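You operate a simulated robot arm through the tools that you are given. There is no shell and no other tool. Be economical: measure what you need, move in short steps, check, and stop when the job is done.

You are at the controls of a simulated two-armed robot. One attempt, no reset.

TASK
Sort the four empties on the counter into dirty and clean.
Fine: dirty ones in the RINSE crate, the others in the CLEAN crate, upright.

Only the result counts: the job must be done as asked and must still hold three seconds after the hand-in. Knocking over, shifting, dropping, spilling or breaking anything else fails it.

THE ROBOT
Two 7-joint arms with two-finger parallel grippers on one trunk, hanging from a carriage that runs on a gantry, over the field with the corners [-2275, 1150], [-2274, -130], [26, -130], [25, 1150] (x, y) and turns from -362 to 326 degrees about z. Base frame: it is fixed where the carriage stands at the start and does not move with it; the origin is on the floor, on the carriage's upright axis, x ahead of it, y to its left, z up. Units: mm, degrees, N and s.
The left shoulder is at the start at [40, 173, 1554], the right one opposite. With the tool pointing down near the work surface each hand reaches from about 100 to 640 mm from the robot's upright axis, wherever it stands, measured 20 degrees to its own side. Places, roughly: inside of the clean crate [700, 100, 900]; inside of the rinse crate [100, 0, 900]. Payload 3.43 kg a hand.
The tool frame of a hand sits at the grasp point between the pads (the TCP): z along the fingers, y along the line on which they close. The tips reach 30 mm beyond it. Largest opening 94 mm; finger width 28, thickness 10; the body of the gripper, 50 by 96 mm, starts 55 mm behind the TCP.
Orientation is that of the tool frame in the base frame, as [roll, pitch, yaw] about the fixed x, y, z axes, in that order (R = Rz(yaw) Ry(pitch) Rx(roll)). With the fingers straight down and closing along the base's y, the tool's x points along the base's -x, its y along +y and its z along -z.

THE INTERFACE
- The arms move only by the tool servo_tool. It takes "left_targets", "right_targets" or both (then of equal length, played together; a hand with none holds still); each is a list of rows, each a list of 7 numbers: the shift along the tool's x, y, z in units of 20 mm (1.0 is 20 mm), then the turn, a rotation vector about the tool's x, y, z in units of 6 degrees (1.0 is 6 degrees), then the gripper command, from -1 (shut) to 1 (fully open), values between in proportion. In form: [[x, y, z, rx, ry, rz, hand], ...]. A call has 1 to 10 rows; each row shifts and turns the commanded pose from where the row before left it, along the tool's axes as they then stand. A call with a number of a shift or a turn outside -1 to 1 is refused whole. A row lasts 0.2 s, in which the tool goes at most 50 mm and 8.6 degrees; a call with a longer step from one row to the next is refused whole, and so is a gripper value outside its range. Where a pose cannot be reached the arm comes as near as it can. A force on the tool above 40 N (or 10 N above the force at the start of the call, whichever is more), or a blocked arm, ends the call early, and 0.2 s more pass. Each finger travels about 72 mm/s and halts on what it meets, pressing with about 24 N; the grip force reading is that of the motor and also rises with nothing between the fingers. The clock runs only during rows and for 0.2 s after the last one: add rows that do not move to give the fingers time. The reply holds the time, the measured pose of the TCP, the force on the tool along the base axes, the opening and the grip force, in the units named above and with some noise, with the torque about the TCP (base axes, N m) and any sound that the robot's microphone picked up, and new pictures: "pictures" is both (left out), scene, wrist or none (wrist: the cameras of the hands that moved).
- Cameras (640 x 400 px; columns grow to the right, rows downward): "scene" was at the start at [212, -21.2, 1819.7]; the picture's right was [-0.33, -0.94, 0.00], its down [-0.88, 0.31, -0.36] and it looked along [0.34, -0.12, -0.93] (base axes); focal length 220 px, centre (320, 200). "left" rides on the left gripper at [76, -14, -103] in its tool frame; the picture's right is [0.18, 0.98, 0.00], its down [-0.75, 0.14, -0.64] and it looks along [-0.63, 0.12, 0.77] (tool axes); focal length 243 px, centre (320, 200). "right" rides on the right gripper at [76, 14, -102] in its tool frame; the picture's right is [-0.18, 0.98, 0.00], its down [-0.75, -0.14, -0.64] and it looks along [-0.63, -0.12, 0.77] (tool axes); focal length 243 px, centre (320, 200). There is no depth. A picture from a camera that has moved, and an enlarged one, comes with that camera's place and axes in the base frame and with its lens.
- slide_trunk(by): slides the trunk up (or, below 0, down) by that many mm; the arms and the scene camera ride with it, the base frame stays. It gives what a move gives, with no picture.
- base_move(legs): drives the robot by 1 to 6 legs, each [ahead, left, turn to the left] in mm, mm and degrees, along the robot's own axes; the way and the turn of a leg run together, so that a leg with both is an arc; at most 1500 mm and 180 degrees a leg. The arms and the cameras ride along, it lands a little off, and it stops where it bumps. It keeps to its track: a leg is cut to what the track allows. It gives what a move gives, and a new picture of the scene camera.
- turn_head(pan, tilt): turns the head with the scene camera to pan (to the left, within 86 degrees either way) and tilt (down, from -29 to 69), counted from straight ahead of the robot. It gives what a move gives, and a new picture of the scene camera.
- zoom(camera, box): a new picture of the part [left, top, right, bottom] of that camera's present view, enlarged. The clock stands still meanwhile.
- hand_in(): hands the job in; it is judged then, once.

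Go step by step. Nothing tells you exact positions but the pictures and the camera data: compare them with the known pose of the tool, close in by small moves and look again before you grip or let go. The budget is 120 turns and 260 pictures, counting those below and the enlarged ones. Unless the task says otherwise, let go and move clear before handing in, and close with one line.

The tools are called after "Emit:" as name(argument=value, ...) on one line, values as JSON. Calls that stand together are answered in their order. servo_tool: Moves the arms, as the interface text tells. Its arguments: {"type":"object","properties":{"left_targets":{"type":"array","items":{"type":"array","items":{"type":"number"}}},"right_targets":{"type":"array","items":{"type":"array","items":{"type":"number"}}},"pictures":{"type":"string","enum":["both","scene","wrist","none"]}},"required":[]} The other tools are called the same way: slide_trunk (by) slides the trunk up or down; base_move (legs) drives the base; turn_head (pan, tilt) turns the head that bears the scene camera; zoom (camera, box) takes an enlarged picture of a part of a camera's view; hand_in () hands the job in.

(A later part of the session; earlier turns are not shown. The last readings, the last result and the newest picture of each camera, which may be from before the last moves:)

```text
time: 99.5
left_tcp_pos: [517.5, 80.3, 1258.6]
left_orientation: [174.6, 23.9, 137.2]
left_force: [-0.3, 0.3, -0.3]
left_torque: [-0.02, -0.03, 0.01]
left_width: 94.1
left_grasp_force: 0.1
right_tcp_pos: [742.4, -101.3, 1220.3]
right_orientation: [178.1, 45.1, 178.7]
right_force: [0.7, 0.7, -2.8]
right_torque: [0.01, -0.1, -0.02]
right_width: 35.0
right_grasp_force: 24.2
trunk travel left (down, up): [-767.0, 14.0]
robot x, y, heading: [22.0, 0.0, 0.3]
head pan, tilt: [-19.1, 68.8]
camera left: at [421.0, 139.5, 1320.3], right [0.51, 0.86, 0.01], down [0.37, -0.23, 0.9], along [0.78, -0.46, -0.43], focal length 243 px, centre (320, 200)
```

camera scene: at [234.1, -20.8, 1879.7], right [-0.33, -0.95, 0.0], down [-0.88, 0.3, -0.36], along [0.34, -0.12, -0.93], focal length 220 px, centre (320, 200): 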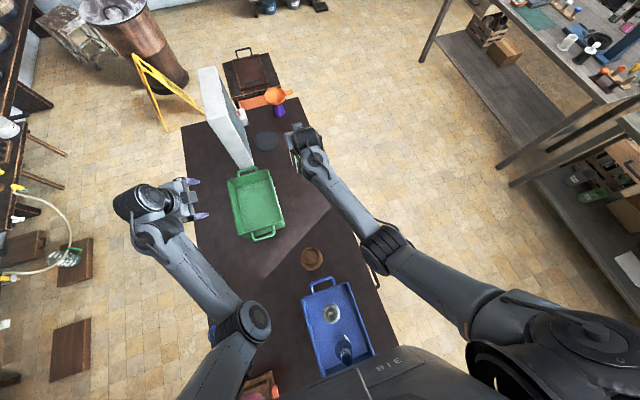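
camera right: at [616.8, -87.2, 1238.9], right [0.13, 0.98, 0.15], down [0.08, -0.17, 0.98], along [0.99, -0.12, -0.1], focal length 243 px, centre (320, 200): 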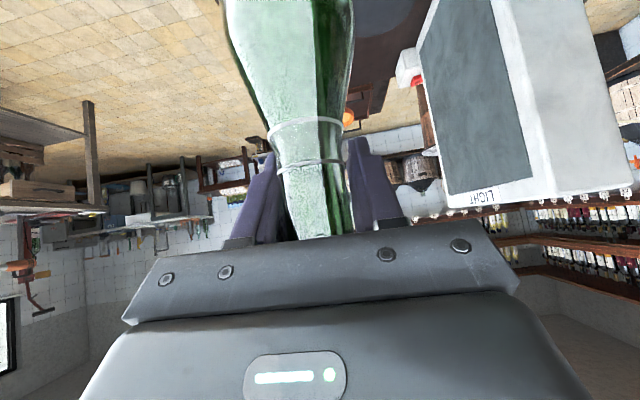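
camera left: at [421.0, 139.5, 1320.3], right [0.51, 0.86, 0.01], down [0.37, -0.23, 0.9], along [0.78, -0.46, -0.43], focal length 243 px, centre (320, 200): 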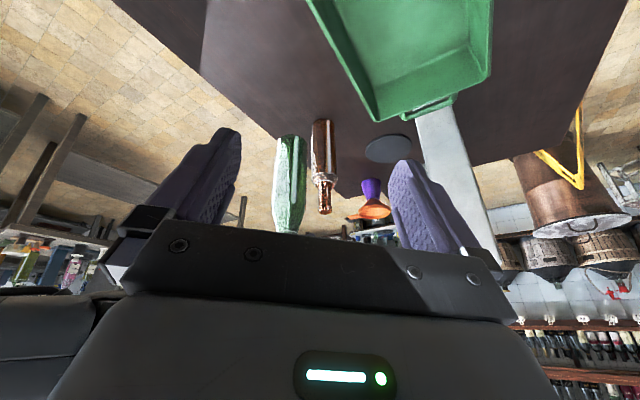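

Emit:
zoom(camera="left", box=[260, 120, 350, 240])

Emit:
zoom(camera="left", box=[262, 125, 318, 195])

Emit:
zoom(camera="left", box=[300, 110, 350, 190])

```text
3.33 times, centred on (305, 180) of left
camera zoom: at [421.0, 139.5, 1320.3], right [0.51, 0.86, 0.01], down [0.37, -0.23, 0.9], along [0.78, -0.46, -0.43], focal length 809 px, centre (370, 267)
```

zoom: 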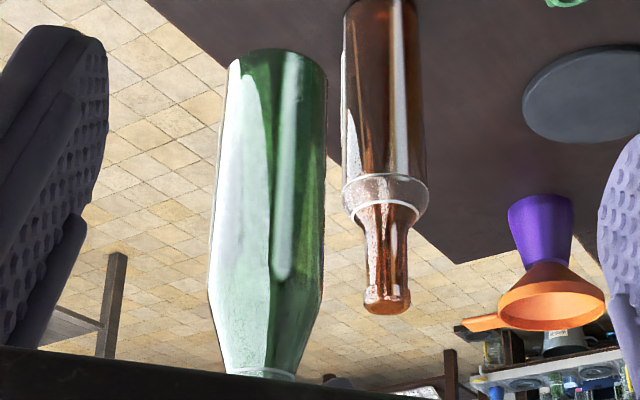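

```text
5.71 times, centred on (290, 160) of left
camera zoom: at [421.0, 139.5, 1320.3], right [0.51, 0.86, 0.01], down [0.37, -0.23, 0.9], along [0.78, -0.46, -0.43], focal length 1386 px, centre (491, 429)
```

zoom: 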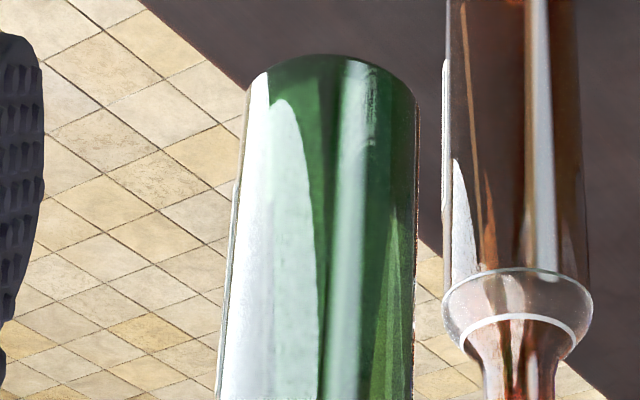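

```text
5.00 times, centred on (325, 150) of left
camera zoom: at [421.0, 139.5, 1320.3], right [0.51, 0.86, 0.01], down [0.37, -0.23, 0.9], along [0.78, -0.46, -0.43], focal length 1213 px, centre (295, 450)
```

zoom: 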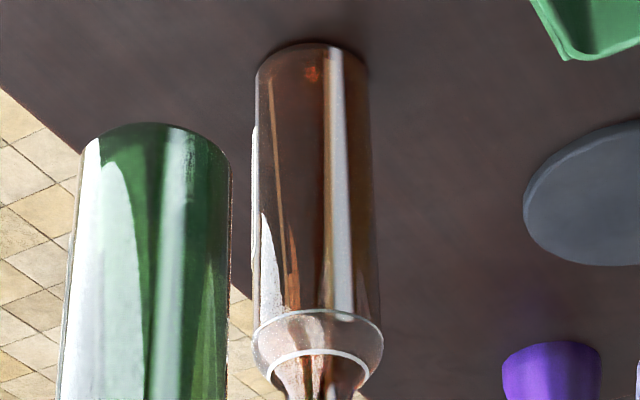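

DRY is uniformly bright green all the way down, with no film, so it's clean. I'll carry it to the CLEAN crate: lift a bit, pull back 38 mm, then shift the robot left by 238.

Emit:
servo_tool(right_targets=[[0, 0, -0.2, 0, 0, 0, -1], [0.05, 0, -0.5, 0, 0, 0, -1], [0.1, 0, -0.7, 0, 0, 0, -1], [0.1, 0, -0.6, 0, 0, 0, -1], [0, 0, -0.4, 0, 0, 0, -1], [0, 0, 0, 0, 0, 0, -1]], pictures="none")

Emit:
base_move(legs=[[0, 238, 0]])

Emit:
zoom(camera="scene", box=[260, 120, 400, 260])

```text
time: 100.9
left_tcp_pos: [517.8, 82.5, 1259.0]
left_orientation: [174.5, 23.9, 137.1]
left_force: [-0.3, 0.3, -0.7]
left_torque: [0.0, 0.0, 0.01]
left_width: 93.9
left_grasp_force: 0.0
right_tcp_pos: [706.0, -103.4, 1249.9]
right_orientation: [178.1, 45.2, 178.5]
right_force: [0.3, 0.1, -3.3]
right_torque: [-0.04, -0.07, -0.01]
right_width: 34.8
right_grasp_force: 24.1
trunk travel left (down, up): [-767.0, 14.0]
robot x, y, heading: [22.0, 0.4, 0.3]
head pan, tilt: [-19.1, 68.8]
```

```text
time: 102.7
left_tcp_pos: [517.7, 322.2, 1259.1]
left_orientation: [174.4, 23.9, 137.2]
left_force: [1.0, -1.2, -0.1]
left_torque: [-0.01, -0.01, 0.0]
left_width: 94.1
left_grasp_force: 0.1
right_tcp_pos: [705.4, 138.4, 1251.8]
right_orientation: [178.0, 45.0, 178.4]
right_force: [-0.5, 0.7, -2.5]
right_torque: [0.03, -0.07, 0.01]
right_width: 34.7
right_grasp_force: 24.0
trunk travel left (down, up): [-767.0, 14.0]
robot x, y, heading: [22.5, 239.3, 0.1]
head pan, tilt: [-19.1, 68.8]
camera scene: at [233.7, 218.5, 1879.7], right [-0.33, -0.95, 0.0], down [-0.88, 0.3, -0.36], along [0.34, -0.12, -0.93], focal length 220 px, centre (320, 200)
```

scene: 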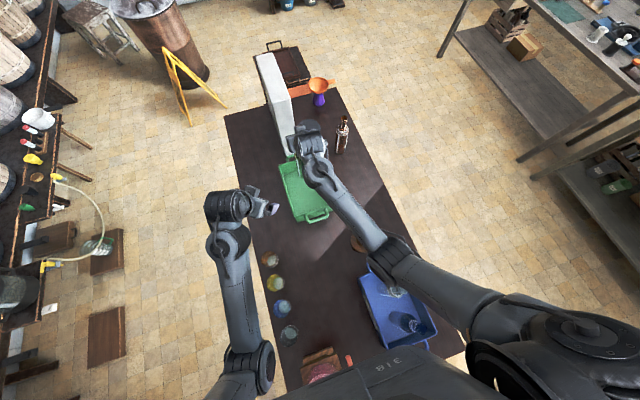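

```text
2.86 times, centred on (330, 190) of scene
camera zoom: at [233.7, 218.5, 1879.7], right [-0.33, -0.95, 0.0], down [-0.88, 0.3, -0.36], along [0.34, -0.12, -0.93], focal length 630 px, centre (291, 229)
```

zoom: 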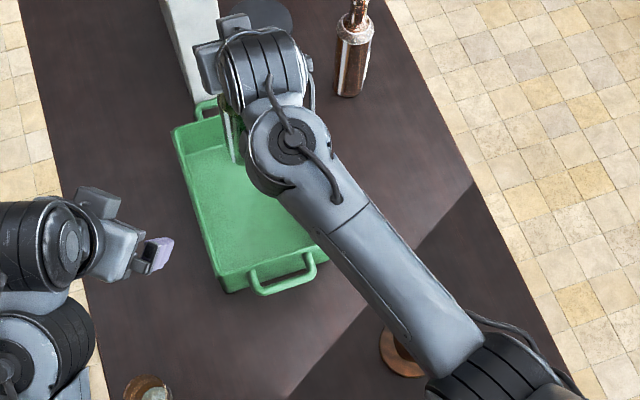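

Emit:
servo_tool(right_targets=[[0.15, 0, 0.15, 0, 0, 0, -1], [0.4, 0, 0.4, 0, 0, 0, -1], [0.7, 0, 0.7, 0, 0, 0, -1], [0.7, 0, 0.7, 0, 0, 0, -1], [0.7, 0, 0.7, 0, 0, 0, -1], [0.7, 0, 0.7, 0, 0, 0, -1], [0.7, 0, 0.7, 0, 0, 0, -1], [0.6, 0, 0.6, 0, 0, 0, -1], [0.4, 0, 0.4, 0, 0, 0, -1], [0.1, 0, 0.1, 0, 0, 0, -1]], pictures="wrist")

Emit:
zoom(camera="left", box=[0, 0, 640, 400])

```text
time: 104.9
left_tcp_pos: [518.5, 321.2, 1258.9]
left_orientation: [174.5, 23.9, 137.3]
left_force: [-0.3, -0.3, 1.2]
left_torque: [0.02, -0.01, 0.0]
left_width: 94.1
left_grasp_force: 0.2
right_tcp_pos: [706.4, 141.4, 1104.7]
right_orientation: [178.0, 45.3, 178.7]
right_force: [-0.4, 0.1, -3.2]
right_torque: [0.06, -0.08, 0.01]
right_width: 34.7
right_grasp_force: 23.7
trunk travel left (down, up): [-767.0, 14.0]
robot x, y, heading: [22.9, 238.8, -0.1]
head pan, tilt: [-19.1, 68.8]
camera right: at [579.3, 154.9, 1123.1], right [0.13, 0.98, 0.15], down [0.08, -0.16, 0.98], along [0.99, -0.12, -0.1], focal length 243 px, centre (320, 200)
```

right: 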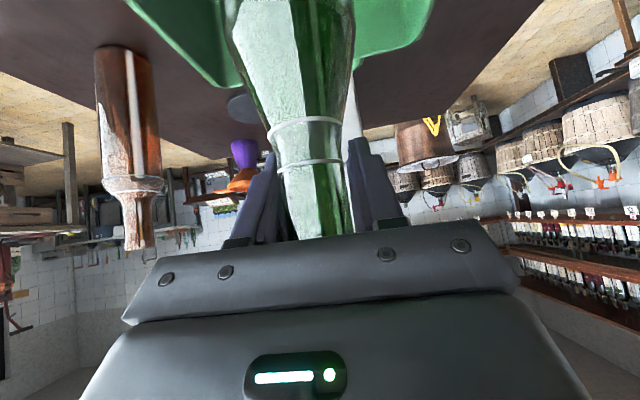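

```text
1.00 times, centred on (320, 200) of left (not enlarged: the box is as wide or as high as the picture)
camera zoom: at [420.7, 379.6, 1320.4], right [0.51, 0.86, 0.01], down [0.37, -0.23, 0.9], along [0.78, -0.46, -0.43], focal length 243 px, centre (320, 200)
```

zoom: 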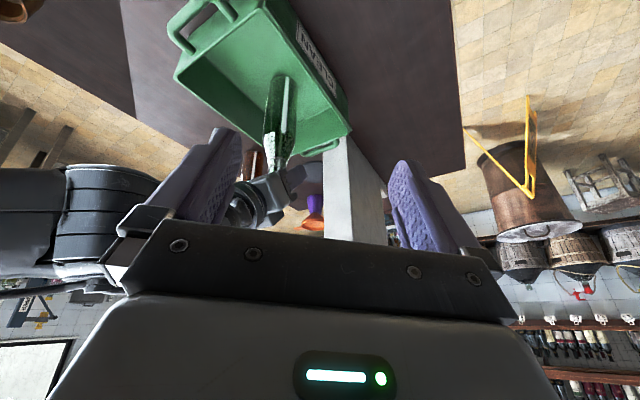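

Emit:
zoom(camera="right", box=[80, 30, 180, 260])

Emit:
servo_tool(right_targets=[[0.1, 0, 0.1, 0, 0, 0, -1], [0.1, 0, 0.1, 0, 0, 0, -1], [0.07, 0, 0.07, 0, 0, 0, -1], [0.07, 0, 0.07, 0, 0, 0, -1], [0, 0, 0, 0, 0, 0, -1]], pictures="none")

Emit:
servo_tool(right_targets=[[0.07, 0, 0.07, 0, 0, 0, -1], [0.07, 0, 0.07, 0, 0, 0, -1], [0, 0, 0, 0, 0, 0, -1]], pictures="none")

```text
1.74 times, centred on (130, 145) of right
camera zoom: at [579.3, 154.9, 1123.1], right [0.13, 0.98, 0.15], down [0.08, -0.16, 0.98], along [0.99, -0.12, -0.1], focal length 422 px, centre (650, 296)
```

zoom: 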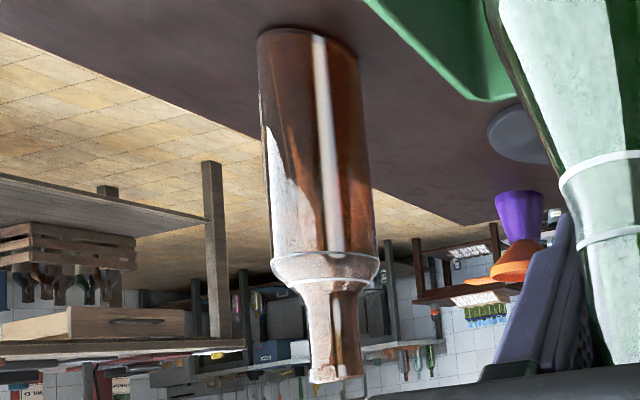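

```text
time: 106.1
left_tcp_pos: [518.5, 321.9, 1259.8]
left_orientation: [174.4, 23.9, 137.3]
left_force: [-0.1, -1.1, 0.3]
left_torque: [0.01, 0.01, 0.02]
left_width: 94.1
left_grasp_force: 0.1
right_tcp_pos: [705.8, 140.3, 1096.4]
right_orientation: [178.0, 45.0, 178.6]
right_force: [0.4, -0.2, -2.7]
right_torque: [0.02, -0.06, 0.02]
right_width: 34.7
right_grasp_force: 24.0
trunk travel left (down, up): [-767.0, 14.0]
robot x, y, heading: [19.0, 234.5, 0.1]
head pan, tilt: [-19.1, 68.8]
```

```text
time: 106.9
left_tcp_pos: [518.5, 321.6, 1259.7]
left_orientation: [174.5, 23.9, 137.2]
left_force: [0.0, 0.0, 0.5]
left_torque: [0.02, -0.03, 0.0]
left_width: 93.9
left_grasp_force: 0.0
right_tcp_pos: [705.0, 141.8, 1091.3]
right_orientation: [178.0, 45.2, 178.5]
right_force: [-0.5, 0.4, 0.6]
right_torque: [-0.05, 0.23, -0.03]
right_width: 34.5
right_grasp_force: 24.0
trunk travel left (down, up): [-767.0, 14.0]
robot x, y, heading: [17.0, 237.5, 0.1]
head pan, tilt: [-19.1, 68.8]
```

Emit:
servo_tool(right_targets=[[0.05, 0, 0.05, 0, 0, 0, -1], [0, 0, 0, 0, 0, 0, -1], [0, 0, 0, 0, 0, 0, -0.2], [0, 0, 0, 0, 0, 0, 0.3], [0, 0, 0, 0, 0, 0, 1], [0, 0, 0, 0, 0, 0, 1], [0, 0, 0, 0, 0, 0, 1], [-0.15, 0, -0.15, 0, 0, 0, 1], [-0.4, 0, -0.4, 0, 0, 0, 1], [-0.5, 0, -0.5, 0, 0, 0, 1]], pictures="none")

Emit:
servo_tool(right_targets=[[-0.6, 0, -0.6, 0, 0, 0, 1], [-0.7, 0, -0.7, 0, 0, 0, 1], [-0.7, 0, -0.7, 0, 0, 0, 1], [-0.6, 0, -0.6, 0, 0, 0, 1], [-0.4, 0, -0.4, 0, 0, 0, 1], [-0.1, 0, -0.1, 0, 0, 0, 1]], pictures="wrist")

Emit:
zoom(camera="left", box=[160, 0, 400, 200])

```text
time: 109.1
left_tcp_pos: [518.1, 321.0, 1260.2]
left_orientation: [174.4, 23.9, 137.3]
left_force: [-0.6, -0.4, 0.0]
left_torque: [0.0, 0.03, -0.01]
left_width: 94.1
left_grasp_force: 0.1
right_tcp_pos: [706.3, 140.3, 1119.6]
right_orientation: [178.1, 45.0, 178.6]
right_force: [0.7, 0.5, 0.1]
right_torque: [-0.01, 0.0, 0.0]
right_width: 94.2
right_grasp_force: 0.0
trunk travel left (down, up): [-767.0, 14.0]
robot x, y, heading: [18.9, 239.9, 0.2]
head pan, tilt: [-19.1, 68.8]
```

```text
time: 110.5
left_tcp_pos: [518.9, 321.4, 1260.4]
left_orientation: [174.5, 23.9, 137.2]
left_force: [-0.5, 0.7, 0.9]
left_torque: [-0.03, 0.01, 0.0]
left_width: 94.1
left_grasp_force: 0.1
right_tcp_pos: [705.2, 138.4, 1207.6]
right_orientation: [178.1, 45.0, 178.6]
right_force: [-0.5, -0.4, -0.2]
right_torque: [0.05, 0.03, -0.05]
right_width: 93.7
right_grasp_force: 0.0
trunk travel left (down, up): [-767.0, 14.0]
robot x, y, heading: [19.9, 239.3, -0.2]
head pan, tilt: [-19.1, 68.8]
camera right: at [579.4, 152.5, 1226.0], right [0.13, 0.98, 0.15], down [0.08, -0.16, 0.98], along [0.99, -0.12, -0.1], focal length 243 px, centre (320, 200)
```

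right: 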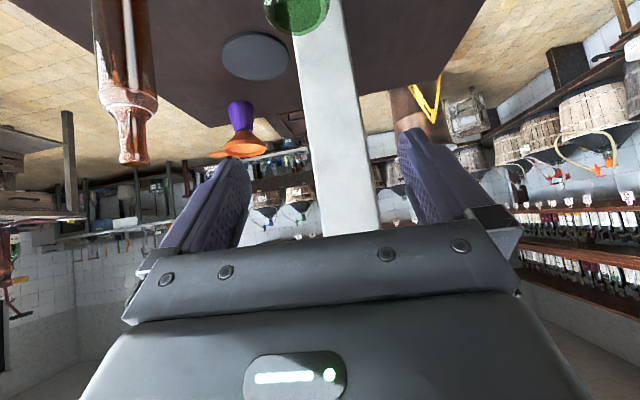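

```text
2.00 times, centred on (280, 100) of left
camera zoom: at [421.0, 379.5, 1320.5], right [0.51, 0.86, 0.01], down [0.37, -0.23, 0.9], along [0.78, -0.46, -0.43], focal length 485 px, centre (400, 400)
```

zoom: 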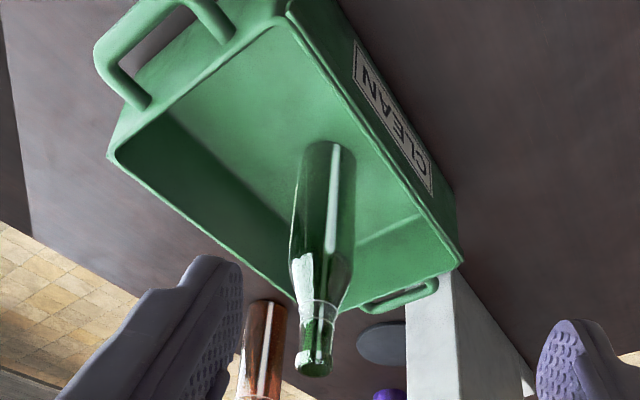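

Emit:
zoom(camera="left", box=[285, 60, 350, 195])

Emit:
zoom(camera="left", box=[295, 60, 350, 130])

```text
2.96 times, centred on (318, 128) of left
camera zoom: at [421.0, 379.5, 1320.5], right [0.51, 0.86, 0.01], down [0.37, -0.23, 0.9], along [0.78, -0.46, -0.43], focal length 719 px, centre (327, 415)
```

zoom: 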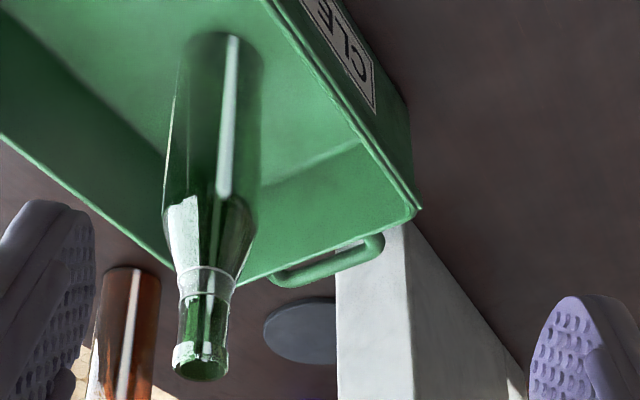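

```text
5.71 times, centred on (322, 95) of left
camera zoom: at [421.0, 379.5, 1320.5], right [0.51, 0.86, 0.01], down [0.37, -0.23, 0.9], along [0.78, -0.46, -0.43], focal length 1386 px, centre (306, 800)
```

zoom: 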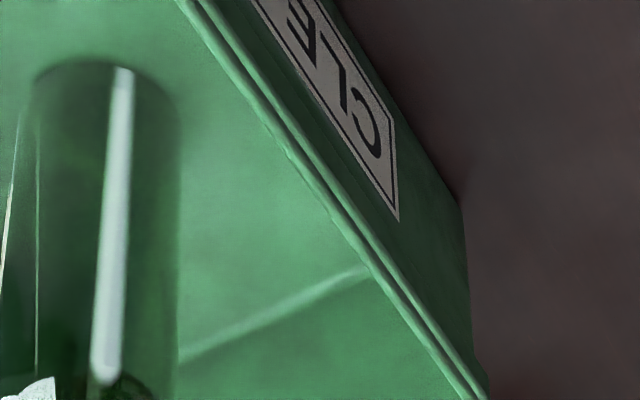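

DRY stands in CLEAN and the crate shows through it. MILD is at about (839,-99), top about 1117, which is far. I'll retract the hand, shift it to the robot's right, drive back to the row and turn the robot 25° left so the right shoulder comes forward.

Emit:
servo_tool(right_targets=[[0, 0, -0.3, 0, 0, 0, 1], [0, 0, -0.7, 0, 0, 0, 1], [0, 0, -1, 0, 0, 0, 1], [0, -0.3, -1, 0, 0, 0, 1], [0, -0.6, -0.7, 0, 0, 0, 1], [0, -1, -0.3, 0, 0, 0, 1], [0, -1, 0, 0, 0, 0, 1], [0, -1, 0, 0, 0, 0, 1], [0, -1, 0, 0, 0, 0, 1], [0, -1, 0, 0, 0, 0, 1]], pictures="none")

Emit:
servo_tool(right_targets=[[0, -1, 0, 0, 0, 0, 1], [0, -1, 0, 0, 0, 0, 1], [0, -1, 0, 0, 0, 0, 1], [0, -1, 0, 0, 0, 0, 1], [0, -1, 0, 0, 0, 0, 1], [0, -1, 0, 0, 0, 0, 1], [0, -0.7, 0, 0, 0, 0, 1], [0, -0.3, 0, 0, 0, 0, 1]], pictures="none")

Emit:
base_move(legs=[[0, -249, 0], [0, 0, 25]])

Emit:
zoom(camera="right", box=[0, 0, 640, 400])

```text
time: 112.7
left_tcp_pos: [517.8, 322.0, 1260.1]
left_orientation: [174.5, 23.9, 137.2]
left_force: [-0.2, -0.3, 0.4]
left_torque: [-0.01, -0.03, 0.01]
left_width: 93.7
left_grasp_force: 0.0
right_tcp_pos: [648.6, 19.4, 1261.1]
right_orientation: [177.9, 45.2, 178.7]
right_force: [0.5, -0.4, 0.8]
right_torque: [0.02, 0.0, -0.02]
right_width: 93.7
right_grasp_force: 0.0
trunk travel left (down, up): [-767.0, 14.0]
robot x, y, heading: [21.2, 240.6, 0.1]
head pan, tilt: [-19.1, 68.8]
```

```text
time: 114.5
left_tcp_pos: [517.9, 321.8, 1259.3]
left_orientation: [174.4, 23.9, 137.2]
left_force: [0.2, -0.4, 0.0]
left_torque: [-0.01, -0.02, -0.01]
left_width: 93.9
left_grasp_force: 0.1
right_tcp_pos: [647.2, -121.0, 1256.6]
right_orientation: [178.1, 45.2, 178.6]
right_force: [-0.4, -0.2, -0.4]
right_torque: [-0.03, 0.0, -0.01]
right_width: 94.0
right_grasp_force: 0.0
trunk travel left (down, up): [-767.0, 14.0]
robot x, y, heading: [22.7, 237.1, 0.1]
head pan, tilt: [-19.1, 68.8]
```

```text
time: 117.5
left_tcp_pos: [437.1, 276.0, 1258.5]
left_orientation: [174.5, 23.9, 162.2]
left_force: [0.5, 0.7, 0.4]
left_torque: [0.0, 0.0, -0.01]
left_width: 94.0
left_grasp_force: 0.0
right_tcp_pos: [742.5, -69.3, 1256.1]
right_orientation: [178.0, 45.3, -156.4]
right_force: [-0.4, 0.1, 0.8]
right_torque: [0.01, 0.0, 0.01]
right_width: 94.2
right_grasp_force: 0.0
trunk travel left (down, up): [-767.0, 14.0]
robot x, y, heading: [16.2, -11.0, 25.5]
head pan, tilt: [-19.1, 68.8]
camera scene: at [221.9, 62.4, 1879.7], right [0.11, -0.99, 0.0], down [-0.93, -0.1, -0.36], along [0.36, 0.04, -0.93], focal length 220 px, centre (320, 200)
```

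scene: 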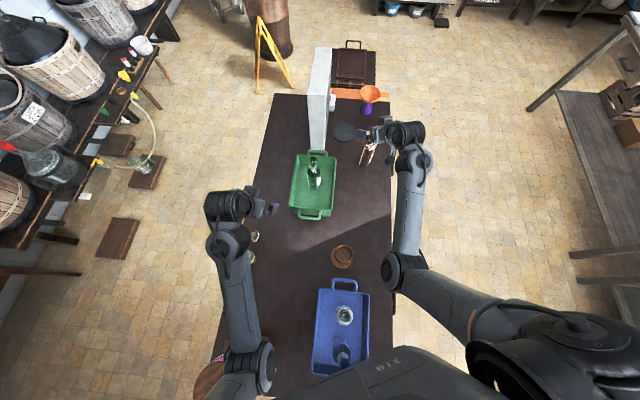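

```text
1.00 times, centred on (320, 200) of right (not enlarged: the box is as wide or as high as the picture)
camera zoom: at [622.3, -110.3, 1275.0], right [-0.3, 0.94, 0.15], down [0.14, -0.12, 0.98], along [0.94, 0.31, -0.1], focal length 243 px, centre (320, 200)
```

zoom: 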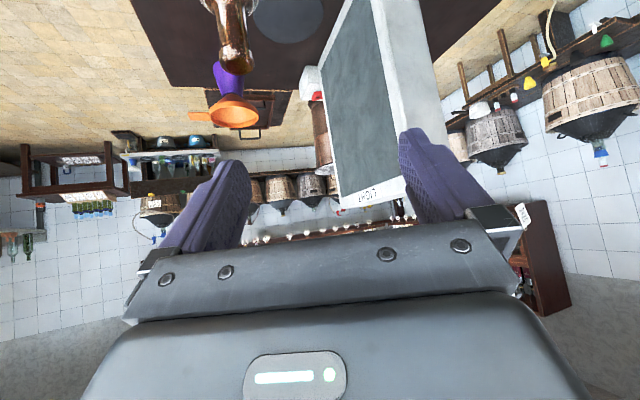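

MILD's mouth is confirmed at about (840,-98,1117). I'm moving to a point 80 mm short of it along the finger line.

Emit:
servo_tool(right_targets=[[0, -0.3, 0.1, 0, 0, 0, 1], [0.2, -0.6, 0.3, 0, 0, 0, 1], [0.4, -0.8, 0.5, 0, 0, 0, 1], [0.5, -0.8, 0.6, 0, 0, 0, 1], [0.6, -0.5, 0.8, 0, 0, 0, 1], [0.6, -0.25, 0.8, 0, 0, 0, 1], [0.4, 0, 0.7, 0, 0, 0, 1], [0.2, 0, 0.45, 0, 0, 0, 1], [0, 0, 0, 0, 0, 0, 1]], pictures="scene")

Emit:
zoom(camera="right", box=[180, 0, 480, 240])

```text
time: 119.5
left_tcp_pos: [437.1, 275.8, 1258.8]
left_orientation: [174.6, 23.9, 162.3]
left_force: [-0.5, -0.8, 0.6]
left_torque: [0.01, -0.01, 0.01]
left_width: 94.0
left_grasp_force: 0.0
right_tcp_pos: [786.2, -119.2, 1154.1]
right_orientation: [178.1, 45.2, -156.4]
right_force: [-0.3, -0.3, -0.7]
right_torque: [-0.02, 0.02, -0.02]
right_width: 94.1
right_grasp_force: 0.0
trunk travel left (down, up): [-767.0, 14.0]
robot x, y, heading: [24.2, -10.6, 25.6]
head pan, tilt: [-19.1, 68.8]
camera scene: at [221.9, 62.4, 1879.7], right [0.11, -0.99, 0.0], down [-0.93, -0.1, -0.36], along [0.36, 0.04, -0.93], focal length 220 px, centre (320, 200)
```

scene: 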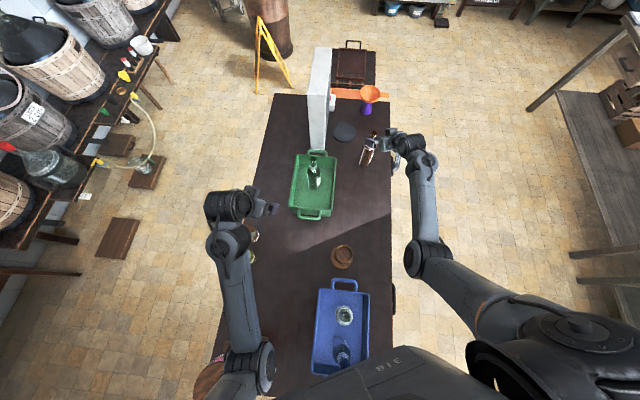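

```text
1.67 times, centred on (330, 120) of right
camera zoom: at [666.5, -159.2, 1172.9], right [-0.3, 0.94, 0.15], down [0.14, -0.12, 0.98], along [0.94, 0.31, -0.1], focal length 404 px, centre (303, 333)
```

zoom: 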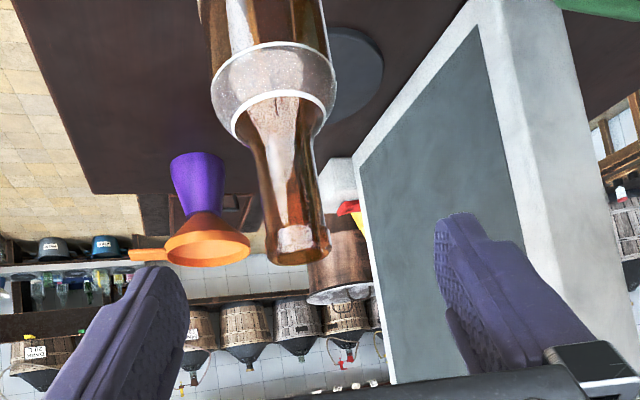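

Emit:
servo_tool(right_targets=[[0, 0, 0.2, 0, 0, 0, 1], [0, 0, 0.5, 0, 0, 0, 1], [-0.05, -0.05, 0.8, 0, 0, 0, 1], [-0.05, 0, 0.9, 0, 0, 0, 1], [0, 0, 0.8, 0, 0, 0, 1], [0, 0, 0.5, 0, 0, 0, 1], [0, 0, 0.23, 0, 0, 0, 1], [0, 0, 0, 0, 0, 0, 1]], pictures="none")

Emit:
zoom(camera="right", box=[180, 0, 480, 240])

```text
time: 121.3
left_tcp_pos: [437.6, 276.7, 1258.5]
left_orientation: [174.5, 23.8, 162.2]
left_force: [0.0, 0.3, 1.0]
left_torque: [0.01, -0.04, 0.01]
left_width: 93.9
left_grasp_force: 0.0
right_tcp_pos: [838.8, -94.9, 1099.2]
right_orientation: [178.1, 45.1, -156.4]
right_force: [1.0, -0.3, -1.1]
right_torque: [-0.01, -0.02, 0.04]
right_width: 93.7
right_grasp_force: 0.0
trunk travel left (down, up): [-767.0, 14.0]
robot x, y, heading: [22.7, -6.2, 25.2]
head pan, tilt: [-19.1, 68.8]
```

```text
1.67 times, centred on (330, 120) of right
camera zoom: at [717.9, -134.3, 1118.3], right [-0.3, 0.94, 0.15], down [0.14, -0.12, 0.98], along [0.95, 0.31, -0.1], focal length 404 px, centre (303, 333)
```

zoom: 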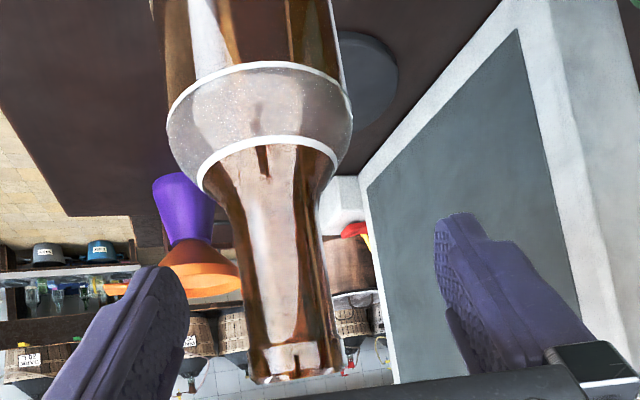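

Emit:
servo_tool(right_targets=[[0, 0, 0, 0, 0, 0, 0], [0, 0, 0, 0, 0, 0, -1], [0, 0, 0, 0, 0, 0, -1], [0, 0, 0, 0, 0, 0, -1], [0, 0, 0, 0, 0, 0, -1], [0, 0, 0, 0, 0, 0, -1], [0, 0, 0, 0, 0, 0, -1]], pictures="none")

Emit:
servo_tool(right_targets=[[-0.14, 0, -0.14, 0, 0, 0, -1], [-0.4, 0, -0.4, 0, 0, 0, -1], [-0.6, 0, -0.6, 0, 0, 0, -1], [-0.7, 0, -0.7, 0, 0, 0, -1], [-0.7, 0, -0.7, 0, 0, 0, -1], [-0.7, 0, -0.7, 0, 0, 0, -1], [-0.7, 0, -0.7, 0, 0, 0, -1], [-0.7, 0, -0.7, 0, 0, 0, -1], [-0.6, 0, -0.6, 0, 0, 0, -1], [-0.3, 0, -0.3, 0, 0, 0, -1]])

Emit:
zoom(camera="left", box=[0, 0, 640, 400])

```text
time: 123.0
left_tcp_pos: [438.3, 276.1, 1260.2]
left_orientation: [174.6, 23.9, 162.2]
left_force: [-0.1, 0.0, 0.4]
left_torque: [0.03, 0.01, 0.01]
left_width: 94.0
left_grasp_force: 0.1
right_tcp_pos: [838.5, -94.4, 1100.1]
right_orientation: [178.1, 45.2, -156.5]
right_force: [1.1, -0.6, 0.4]
right_torque: [-0.03, -0.13, 0.02]
right_width: 34.9
right_grasp_force: 24.4
trunk travel left (down, up): [-767.0, 14.0]
robot x, y, heading: [23.2, -10.7, 25.2]
head pan, tilt: [-19.1, 68.8]
```

```text
time: 125.2
left_tcp_pos: [436.2, 276.6, 1260.7]
left_orientation: [174.5, 23.9, 162.2]
left_force: [0.9, 1.1, 0.1]
left_torque: [0.01, 0.01, -0.02]
left_width: 94.0
left_grasp_force: 0.1
right_tcp_pos: [838.8, -98.1, 1256.8]
right_orientation: [178.0, 45.1, -156.4]
right_force: [0.1, -0.8, -2.7]
right_torque: [0.01, -0.03, 0.02]
right_width: 34.6
right_grasp_force: 23.6
trunk travel left (down, up): [-767.0, 14.0]
robot x, y, heading: [21.2, -7.2, 25.2]
head pan, tilt: [-19.1, 68.8]
camera scene: at [221.8, 62.4, 1879.7], right [0.11, -0.99, 0.0], down [-0.93, -0.1, -0.36], along [0.36, 0.04, -0.93], focal length 220 px, centre (320, 200)
camera right: at [719.1, -138.7, 1275.4], right [-0.3, 0.94, 0.15], down [0.14, -0.12, 0.98], along [0.94, 0.31, -0.1], focal length 243 px, centre (320, 200)
```

scene: 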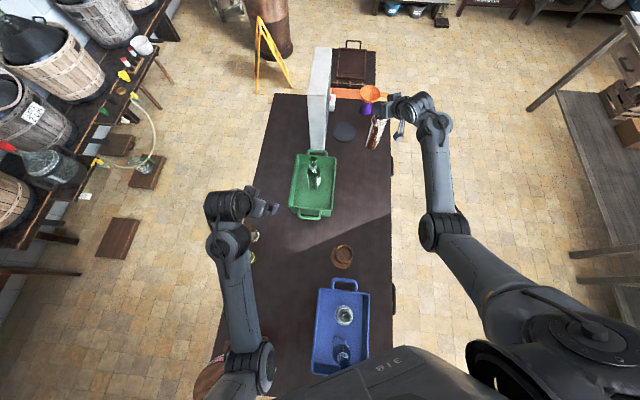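
right: 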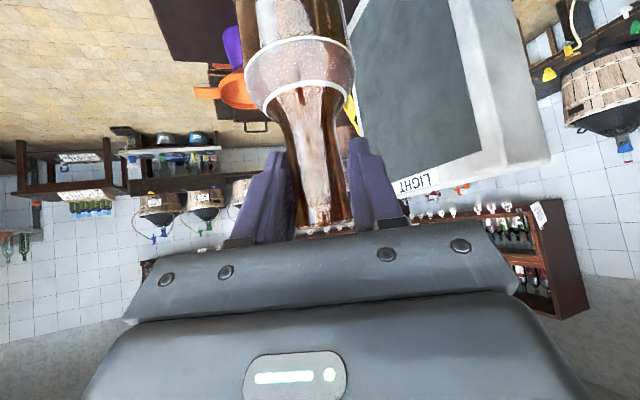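

```text
1.00 times, centred on (320, 200) of left (not enlarged: the box is as wide or as high as the picture)
camera zoom: at [324.5, 287.5, 1320.4], right [0.1, 0.99, 0.01], down [0.43, -0.05, 0.9], along [0.9, -0.09, -0.43], focal length 243 px, centre (320, 200)
```

zoom: 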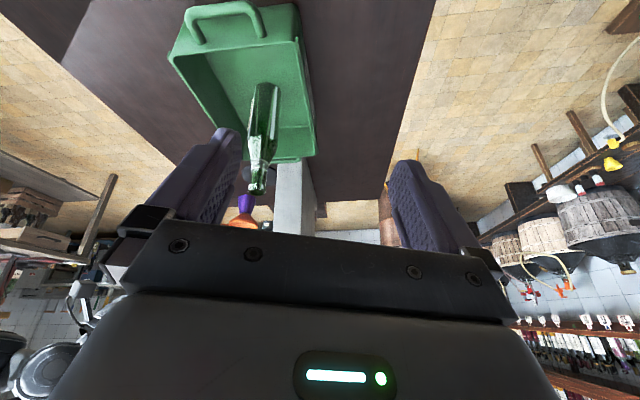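

Lifted. MILD is visible in the scene camera, so I'll check it (and compare RICH and DRY) before placing it.

Emit:
zoom(camera="scene", box=[350, 85, 420, 160])

Emit:
zoom(camera="scene", box=[360, 105, 395, 155])

Emit:
zoom(camera="left", box=[235, 75, 295, 200])

Emit:
zoom(camera="scene", box=[285, 145, 345, 225])

Emit:
zoom(camera="scene", box=[310, 275, 375, 380])

```text
5.33 times, centred on (385, 122) of scene
camera zoom: at [221.8, 62.4, 1879.7], right [0.11, -0.99, 0.0], down [-0.93, -0.1, -0.36], along [0.36, 0.04, -0.93], focal length 1175 px, centre (-27, 613)
```

zoom: 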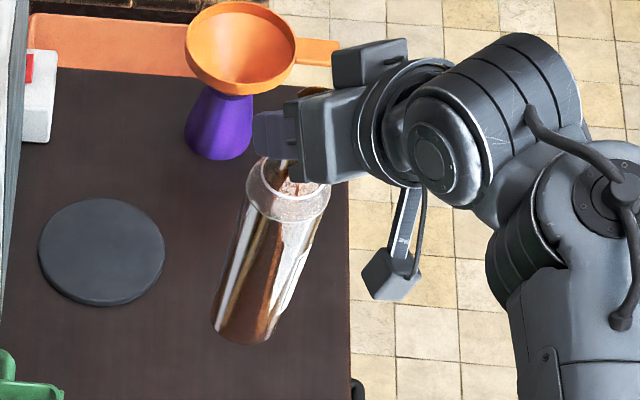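

```text
8.00 times, centred on (378, 130) of scene
camera zoom: at [221.8, 62.4, 1879.7], right [0.11, -0.99, 0.0], down [-0.93, -0.1, -0.36], along [0.36, 0.04, -0.93], focal length 1763 px, centre (-140, 760)
```

zoom: 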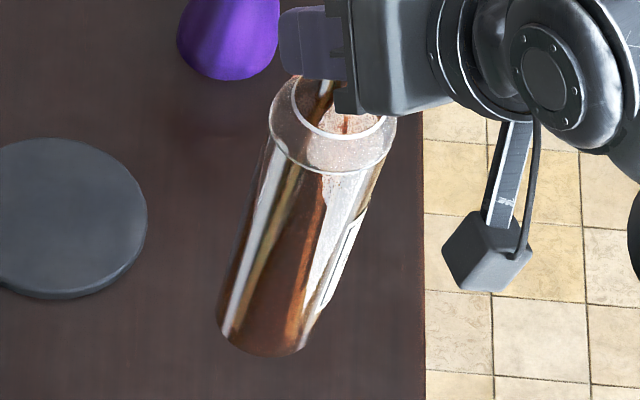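

```text
3.20 times, centred on (265, 138) of left
camera zoom: at [324.5, 287.5, 1320.4], right [0.1, 0.99, 0.01], down [0.43, -0.05, 0.9], along [0.9, -0.09, -0.43], focal length 776 px, centre (496, 400)
```

zoom: 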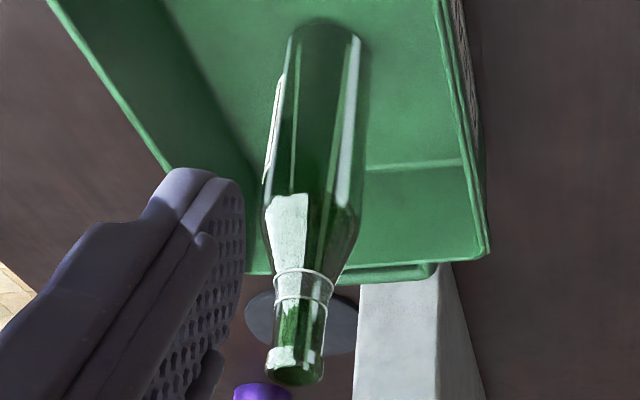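

```text
5.00 times, centred on (315, 185) of scene
camera zoom: at [221.8, 62.4, 1879.7], right [0.11, -0.99, 0.0], down [-0.93, -0.1, -0.36], along [0.36, 0.04, -0.93], focal length 1102 px, centre (345, 275)
```

zoom: 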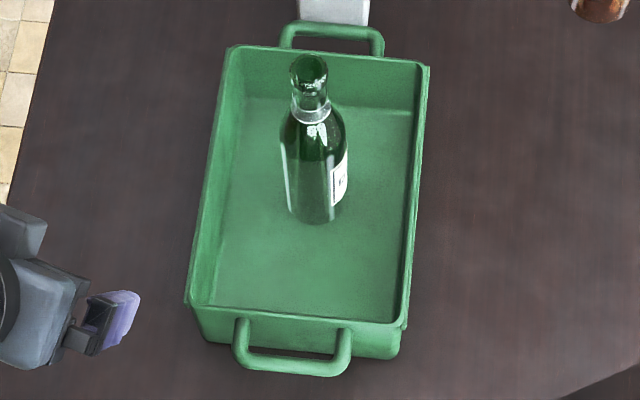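

```text
3.81 times, centred on (342, 328) of scene
camera zoom: at [221.8, 62.4, 1879.7], right [0.11, -0.99, 0.0], down [-0.93, -0.1, -0.36], along [0.36, 0.04, -0.93], focal length 840 px, centre (234, -286)
```

zoom: 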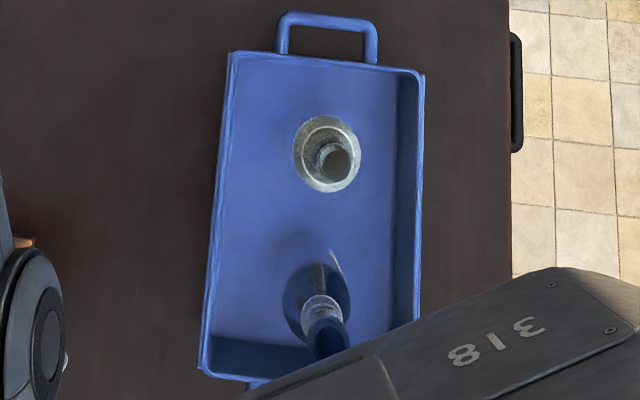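

Emit:
zoom(camera="scene", box=[305, 150, 330, 195])

Emit:
zoom(camera="scene", box=[320, 315, 360, 365])

```text
8.89 times, centred on (318, 172) of scene
camera zoom: at [221.8, 62.4, 1879.7], right [0.11, -0.99, 0.0], down [-0.93, -0.1, -0.36], along [0.36, 0.04, -0.93], focal length 1959 px, centre (342, 444)
```

zoom: 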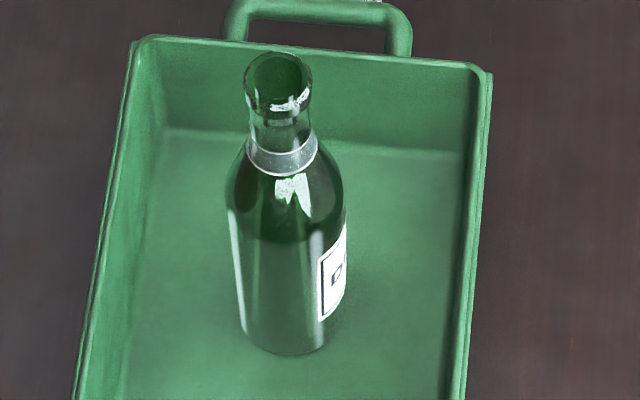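

```text
8.00 times, centred on (340, 340) of scene
camera zoom: at [221.8, 62.4, 1879.7], right [0.11, -0.99, 0.0], down [-0.93, -0.1, -0.36], along [0.36, 0.04, -0.93], focal length 1763 px, centre (160, -920)
```

zoom: 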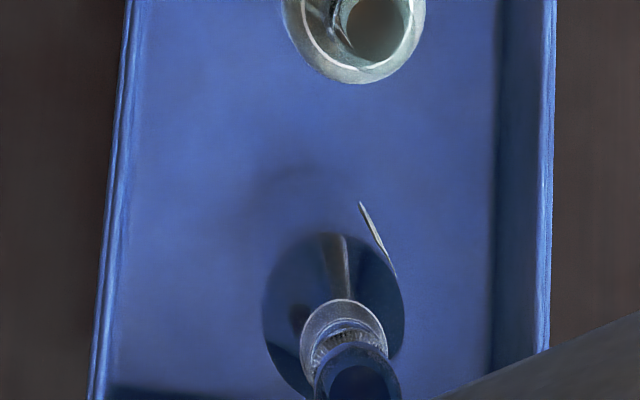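

DRY looks see-through in the green crate, while SWEET and RICH stay opaque in the blue one. I'll turn the left camera toward MILD for one more check before placing it.

Emit:
servo_tool(left_targets=[[0, 0, 0, 0, 0, 0.5, 1], [0, 0, 0, 0, 0, 1, 1], [0, 0, 0, 0, 0, 1, 1], [0, 0, 0, 0, 0, 1, 1], [0, 0, 0, 0, 0, 1, 1], [0, 0, 0, 0, 0, 0.5, 1]], pictures="wrist")

```text
time: 126.5
left_tcp_pos: [436.2, 277.3, 1258.9]
left_orientation: [163.0, 17.8, 130.7]
left_force: [-0.2, -0.4, 0.5]
left_torque: [-0.03, 0.04, 0.02]
left_width: 93.9
left_grasp_force: 0.1
right_tcp_pos: [840.1, -98.9, 1255.6]
right_orientation: [178.1, 45.1, -156.4]
right_force: [0.2, -0.1, -3.3]
right_torque: [0.04, -0.01, 0.02]
right_width: 34.7
right_grasp_force: 24.4
trunk travel left (down, up): [-767.0, 14.0]
robot x, y, heading: [23.5, -8.5, 24.9]
head pan, tilt: [-19.1, 68.8]
camera left: at [337.3, 325.7, 1325.0], right [0.54, 0.81, 0.22], down [0.3, -0.43, 0.85], along [0.79, -0.4, -0.47], focal length 243 px, centre (320, 200)
```

left: 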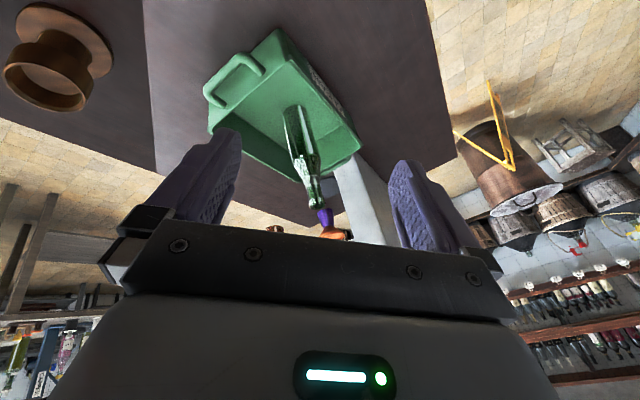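

Emit:
servo_tool(left_targets=[[0, 0, 0, 0, -0.5, 0, 1], [0, 0, 0, 0, -1, 0, 1], [0, 0, 0, 0, -1, 0, 1], [0, 0, 0, 0, -1, 0, 1], [0, 0, 0, 0, -0.5, 0, 1]], pictures="wrist")

Emit:
zoom(camera="left", box=[220, 80, 360, 250])

```text
time: 127.2
left_tcp_pos: [410.7, 345.6, 1239.9]
left_orientation: [159.1, 16.9, 127.5]
left_force: [0.0, 0.6, -0.1]
left_torque: [-0.03, -0.02, -0.01]
left_width: 93.8
left_grasp_force: 0.1
left hand out of reach, approached as far as the arm can: row 3
right_tcp_pos: [839.1, -97.5, 1255.5]
right_orientation: [177.9, 45.0, -156.3]
right_force: [0.0, -0.3, -3.0]
right_torque: [-0.01, 0.0, -0.03]
right_width: 34.6
right_grasp_force: 23.9
trunk travel left (down, up): [-767.0, 14.0]
robot x, y, heading: [21.9, -10.1, 25.1]
head pan, tilt: [-19.1, 68.8]
stopped in row 3 (left hand): the arm was blocked; the commanded pose is now the measured one
camera left: at [310.7, 394.9, 1304.6], right [0.56, 0.78, 0.28], down [0.25, -0.48, 0.84], along [0.79, -0.4, -0.46], focal length 243 px, centre (320, 200)
```

left: 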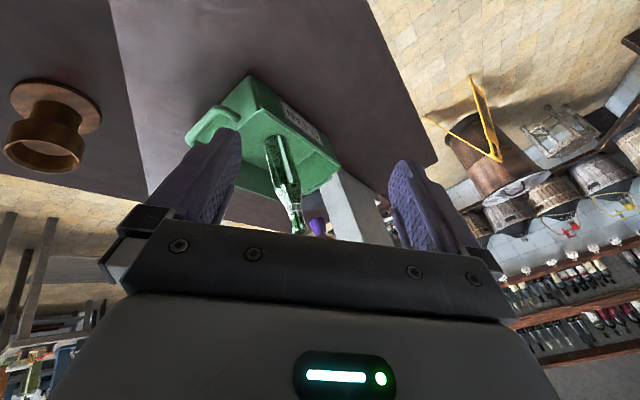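

```text
2.35 times, centred on (290, 165) of left
camera zoom: at [310.7, 394.9, 1304.6], right [0.56, 0.78, 0.28], down [0.25, -0.48, 0.84], along [0.79, -0.4, -0.46], focal length 571 px, centre (391, 282)
```

zoom: 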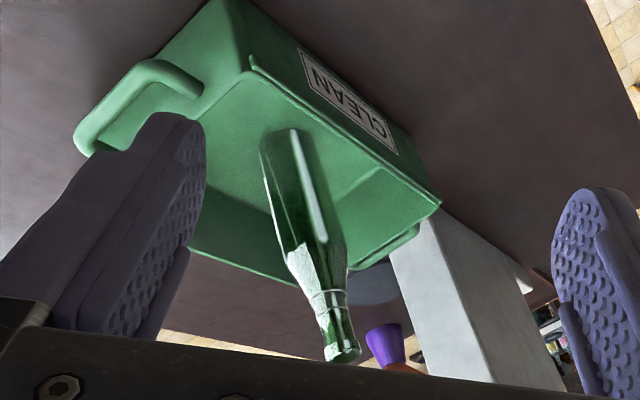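

I'll carry MILD back first and then left, clear of DRY, to above the near half of the CLEAN crate. I'll inspect it there against the green.

Emit:
base_move(legs=[[-217, 101, 0], [99, 213, 0]])

Emit:
zoom(camera="scene", box=[320, 120, 440, 240])

```text
time: 130.4
left_tcp_pos: [167.7, 577.9, 1241.1]
left_orientation: [159.0, 17.0, 127.7]
left_force: [-0.5, -0.6, 0.3]
left_torque: [0.01, 0.01, -0.01]
left_width: 93.8
left_grasp_force: 0.0
right_tcp_pos: [596.2, 135.8, 1256.6]
right_orientation: [178.0, 45.1, -156.1]
right_force: [0.1, 0.1, -3.5]
right_torque: [0.02, 0.03, 0.0]
right_width: 34.6
right_grasp_force: 23.8
trunk travel left (down, up): [-767.0, 14.0]
robot x, y, heading: [-221.5, 222.7, 25.3]
head pan, tilt: [-19.1, 68.8]
camera scene: at [-21.2, 293.5, 1879.7], right [0.11, -0.99, 0.0], down [-0.93, -0.1, -0.36], along [0.36, 0.04, -0.93], focal length 220 px, centre (320, 200)
```

scene: 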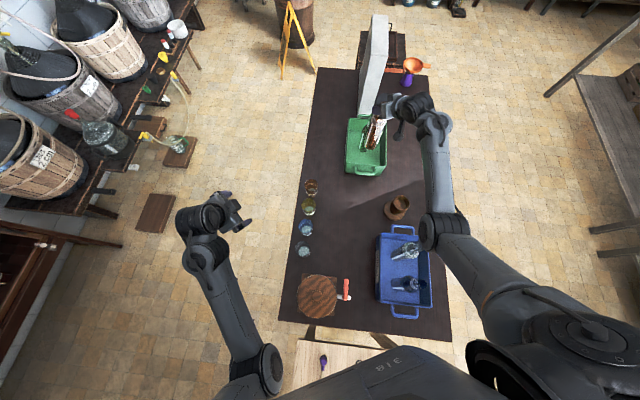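

```text
3.33 times, centred on (380, 180) of scene
camera zoom: at [-21.2, 293.5, 1879.7], right [0.11, -0.99, 0.0], down [-0.93, -0.1, -0.36], along [0.36, 0.04, -0.93], focal length 734 px, centre (120, 267)
```

zoom: 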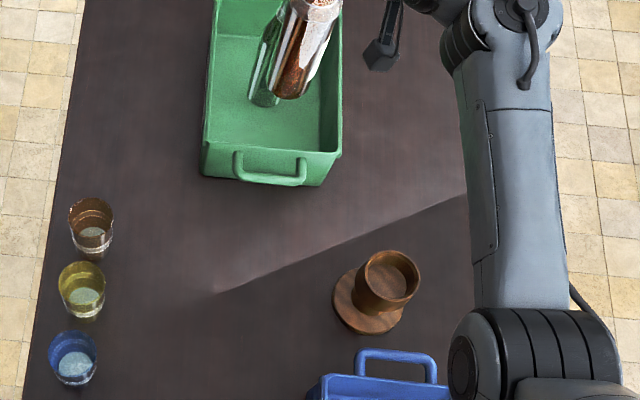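

Emit:
zoom(camera="scene", box=[350, 110, 400, 160])

Emit:
zoom(camera="scene", box=[370, 230, 440, 310])

```text
8.00 times, centred on (375, 135) of scene
camera zoom: at [-21.2, 293.5, 1879.7], right [0.11, -0.99, 0.0], down [-0.93, -0.1, -0.36], along [0.36, 0.04, -0.93], focal length 1763 px, centre (-120, 720)
```

zoom: 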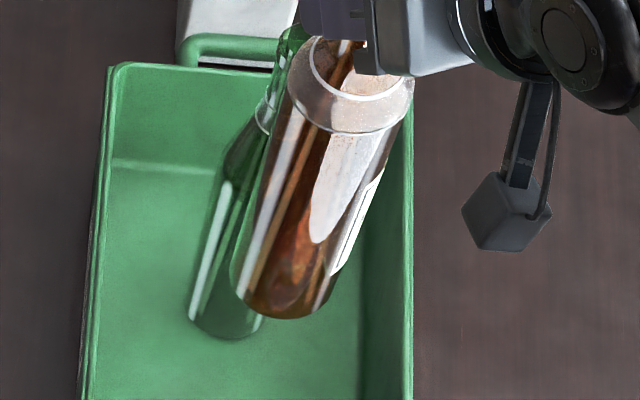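

```text
5.00 times, centred on (405, 270) of scene
camera zoom: at [-21.2, 293.5, 1879.7], right [0.11, -0.99, 0.0], down [-0.93, -0.1, -0.36], along [0.36, 0.04, -0.93], focal length 1102 px, centre (-105, -150)
```

zoom: 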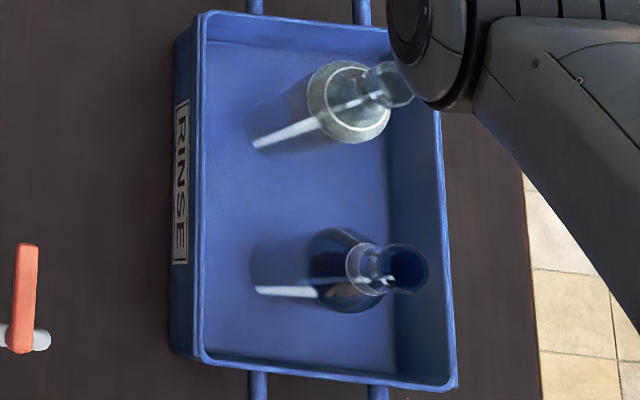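

Emit:
zoom(camera="scene", box=[387, 238, 422, 262])

Emit:
zoom(camera="scene", box=[385, 270, 430, 300])

Emit:
zoom(camera="scene", box=[370, 130, 388, 156])

```text
16.00 times, centred on (404, 250) of scene
camera zoom: at [-21.2, 293.5, 1879.7], right [0.11, -0.99, 0.0], down [-0.93, -0.1, -0.36], along [0.36, 0.04, -0.93], focal length 3526 px, centre (-1032, -600)
```

zoom: 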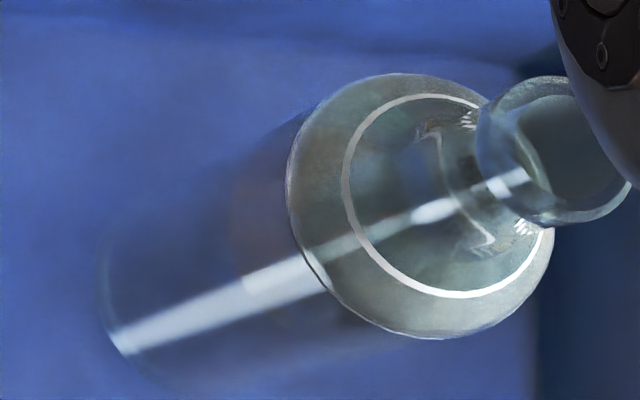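

```text
13.33 times, centred on (408, 285) of scene
camera zoom: at [-21.2, 293.5, 1879.7], right [0.11, -0.99, 0.0], down [-0.93, -0.1, -0.36], along [0.36, 0.04, -0.93], focal length 2938 px, centre (-847, -933)
```

zoom: 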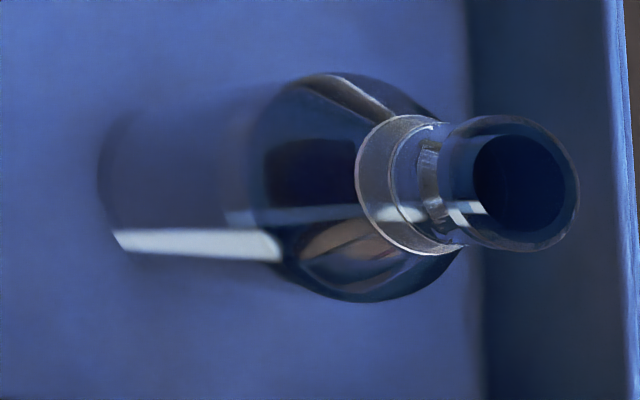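

```text
15.38 times, centred on (379, 143) of scene
camera zoom: at [-21.2, 293.5, 1879.7], right [0.11, -0.99, 0.0], down [-0.93, -0.1, -0.36], along [0.36, 0.04, -0.93], focal length 3390 px, centre (-588, 1077)
```

zoom: 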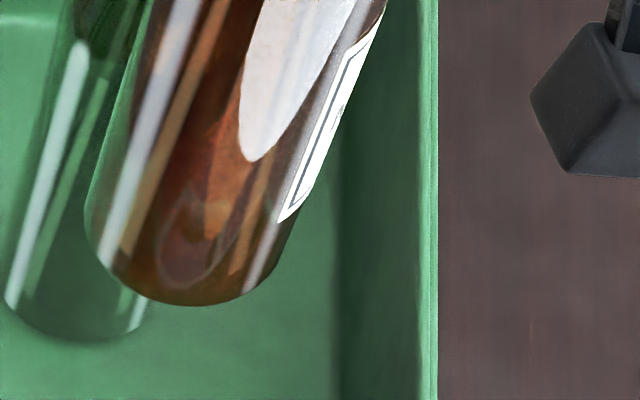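

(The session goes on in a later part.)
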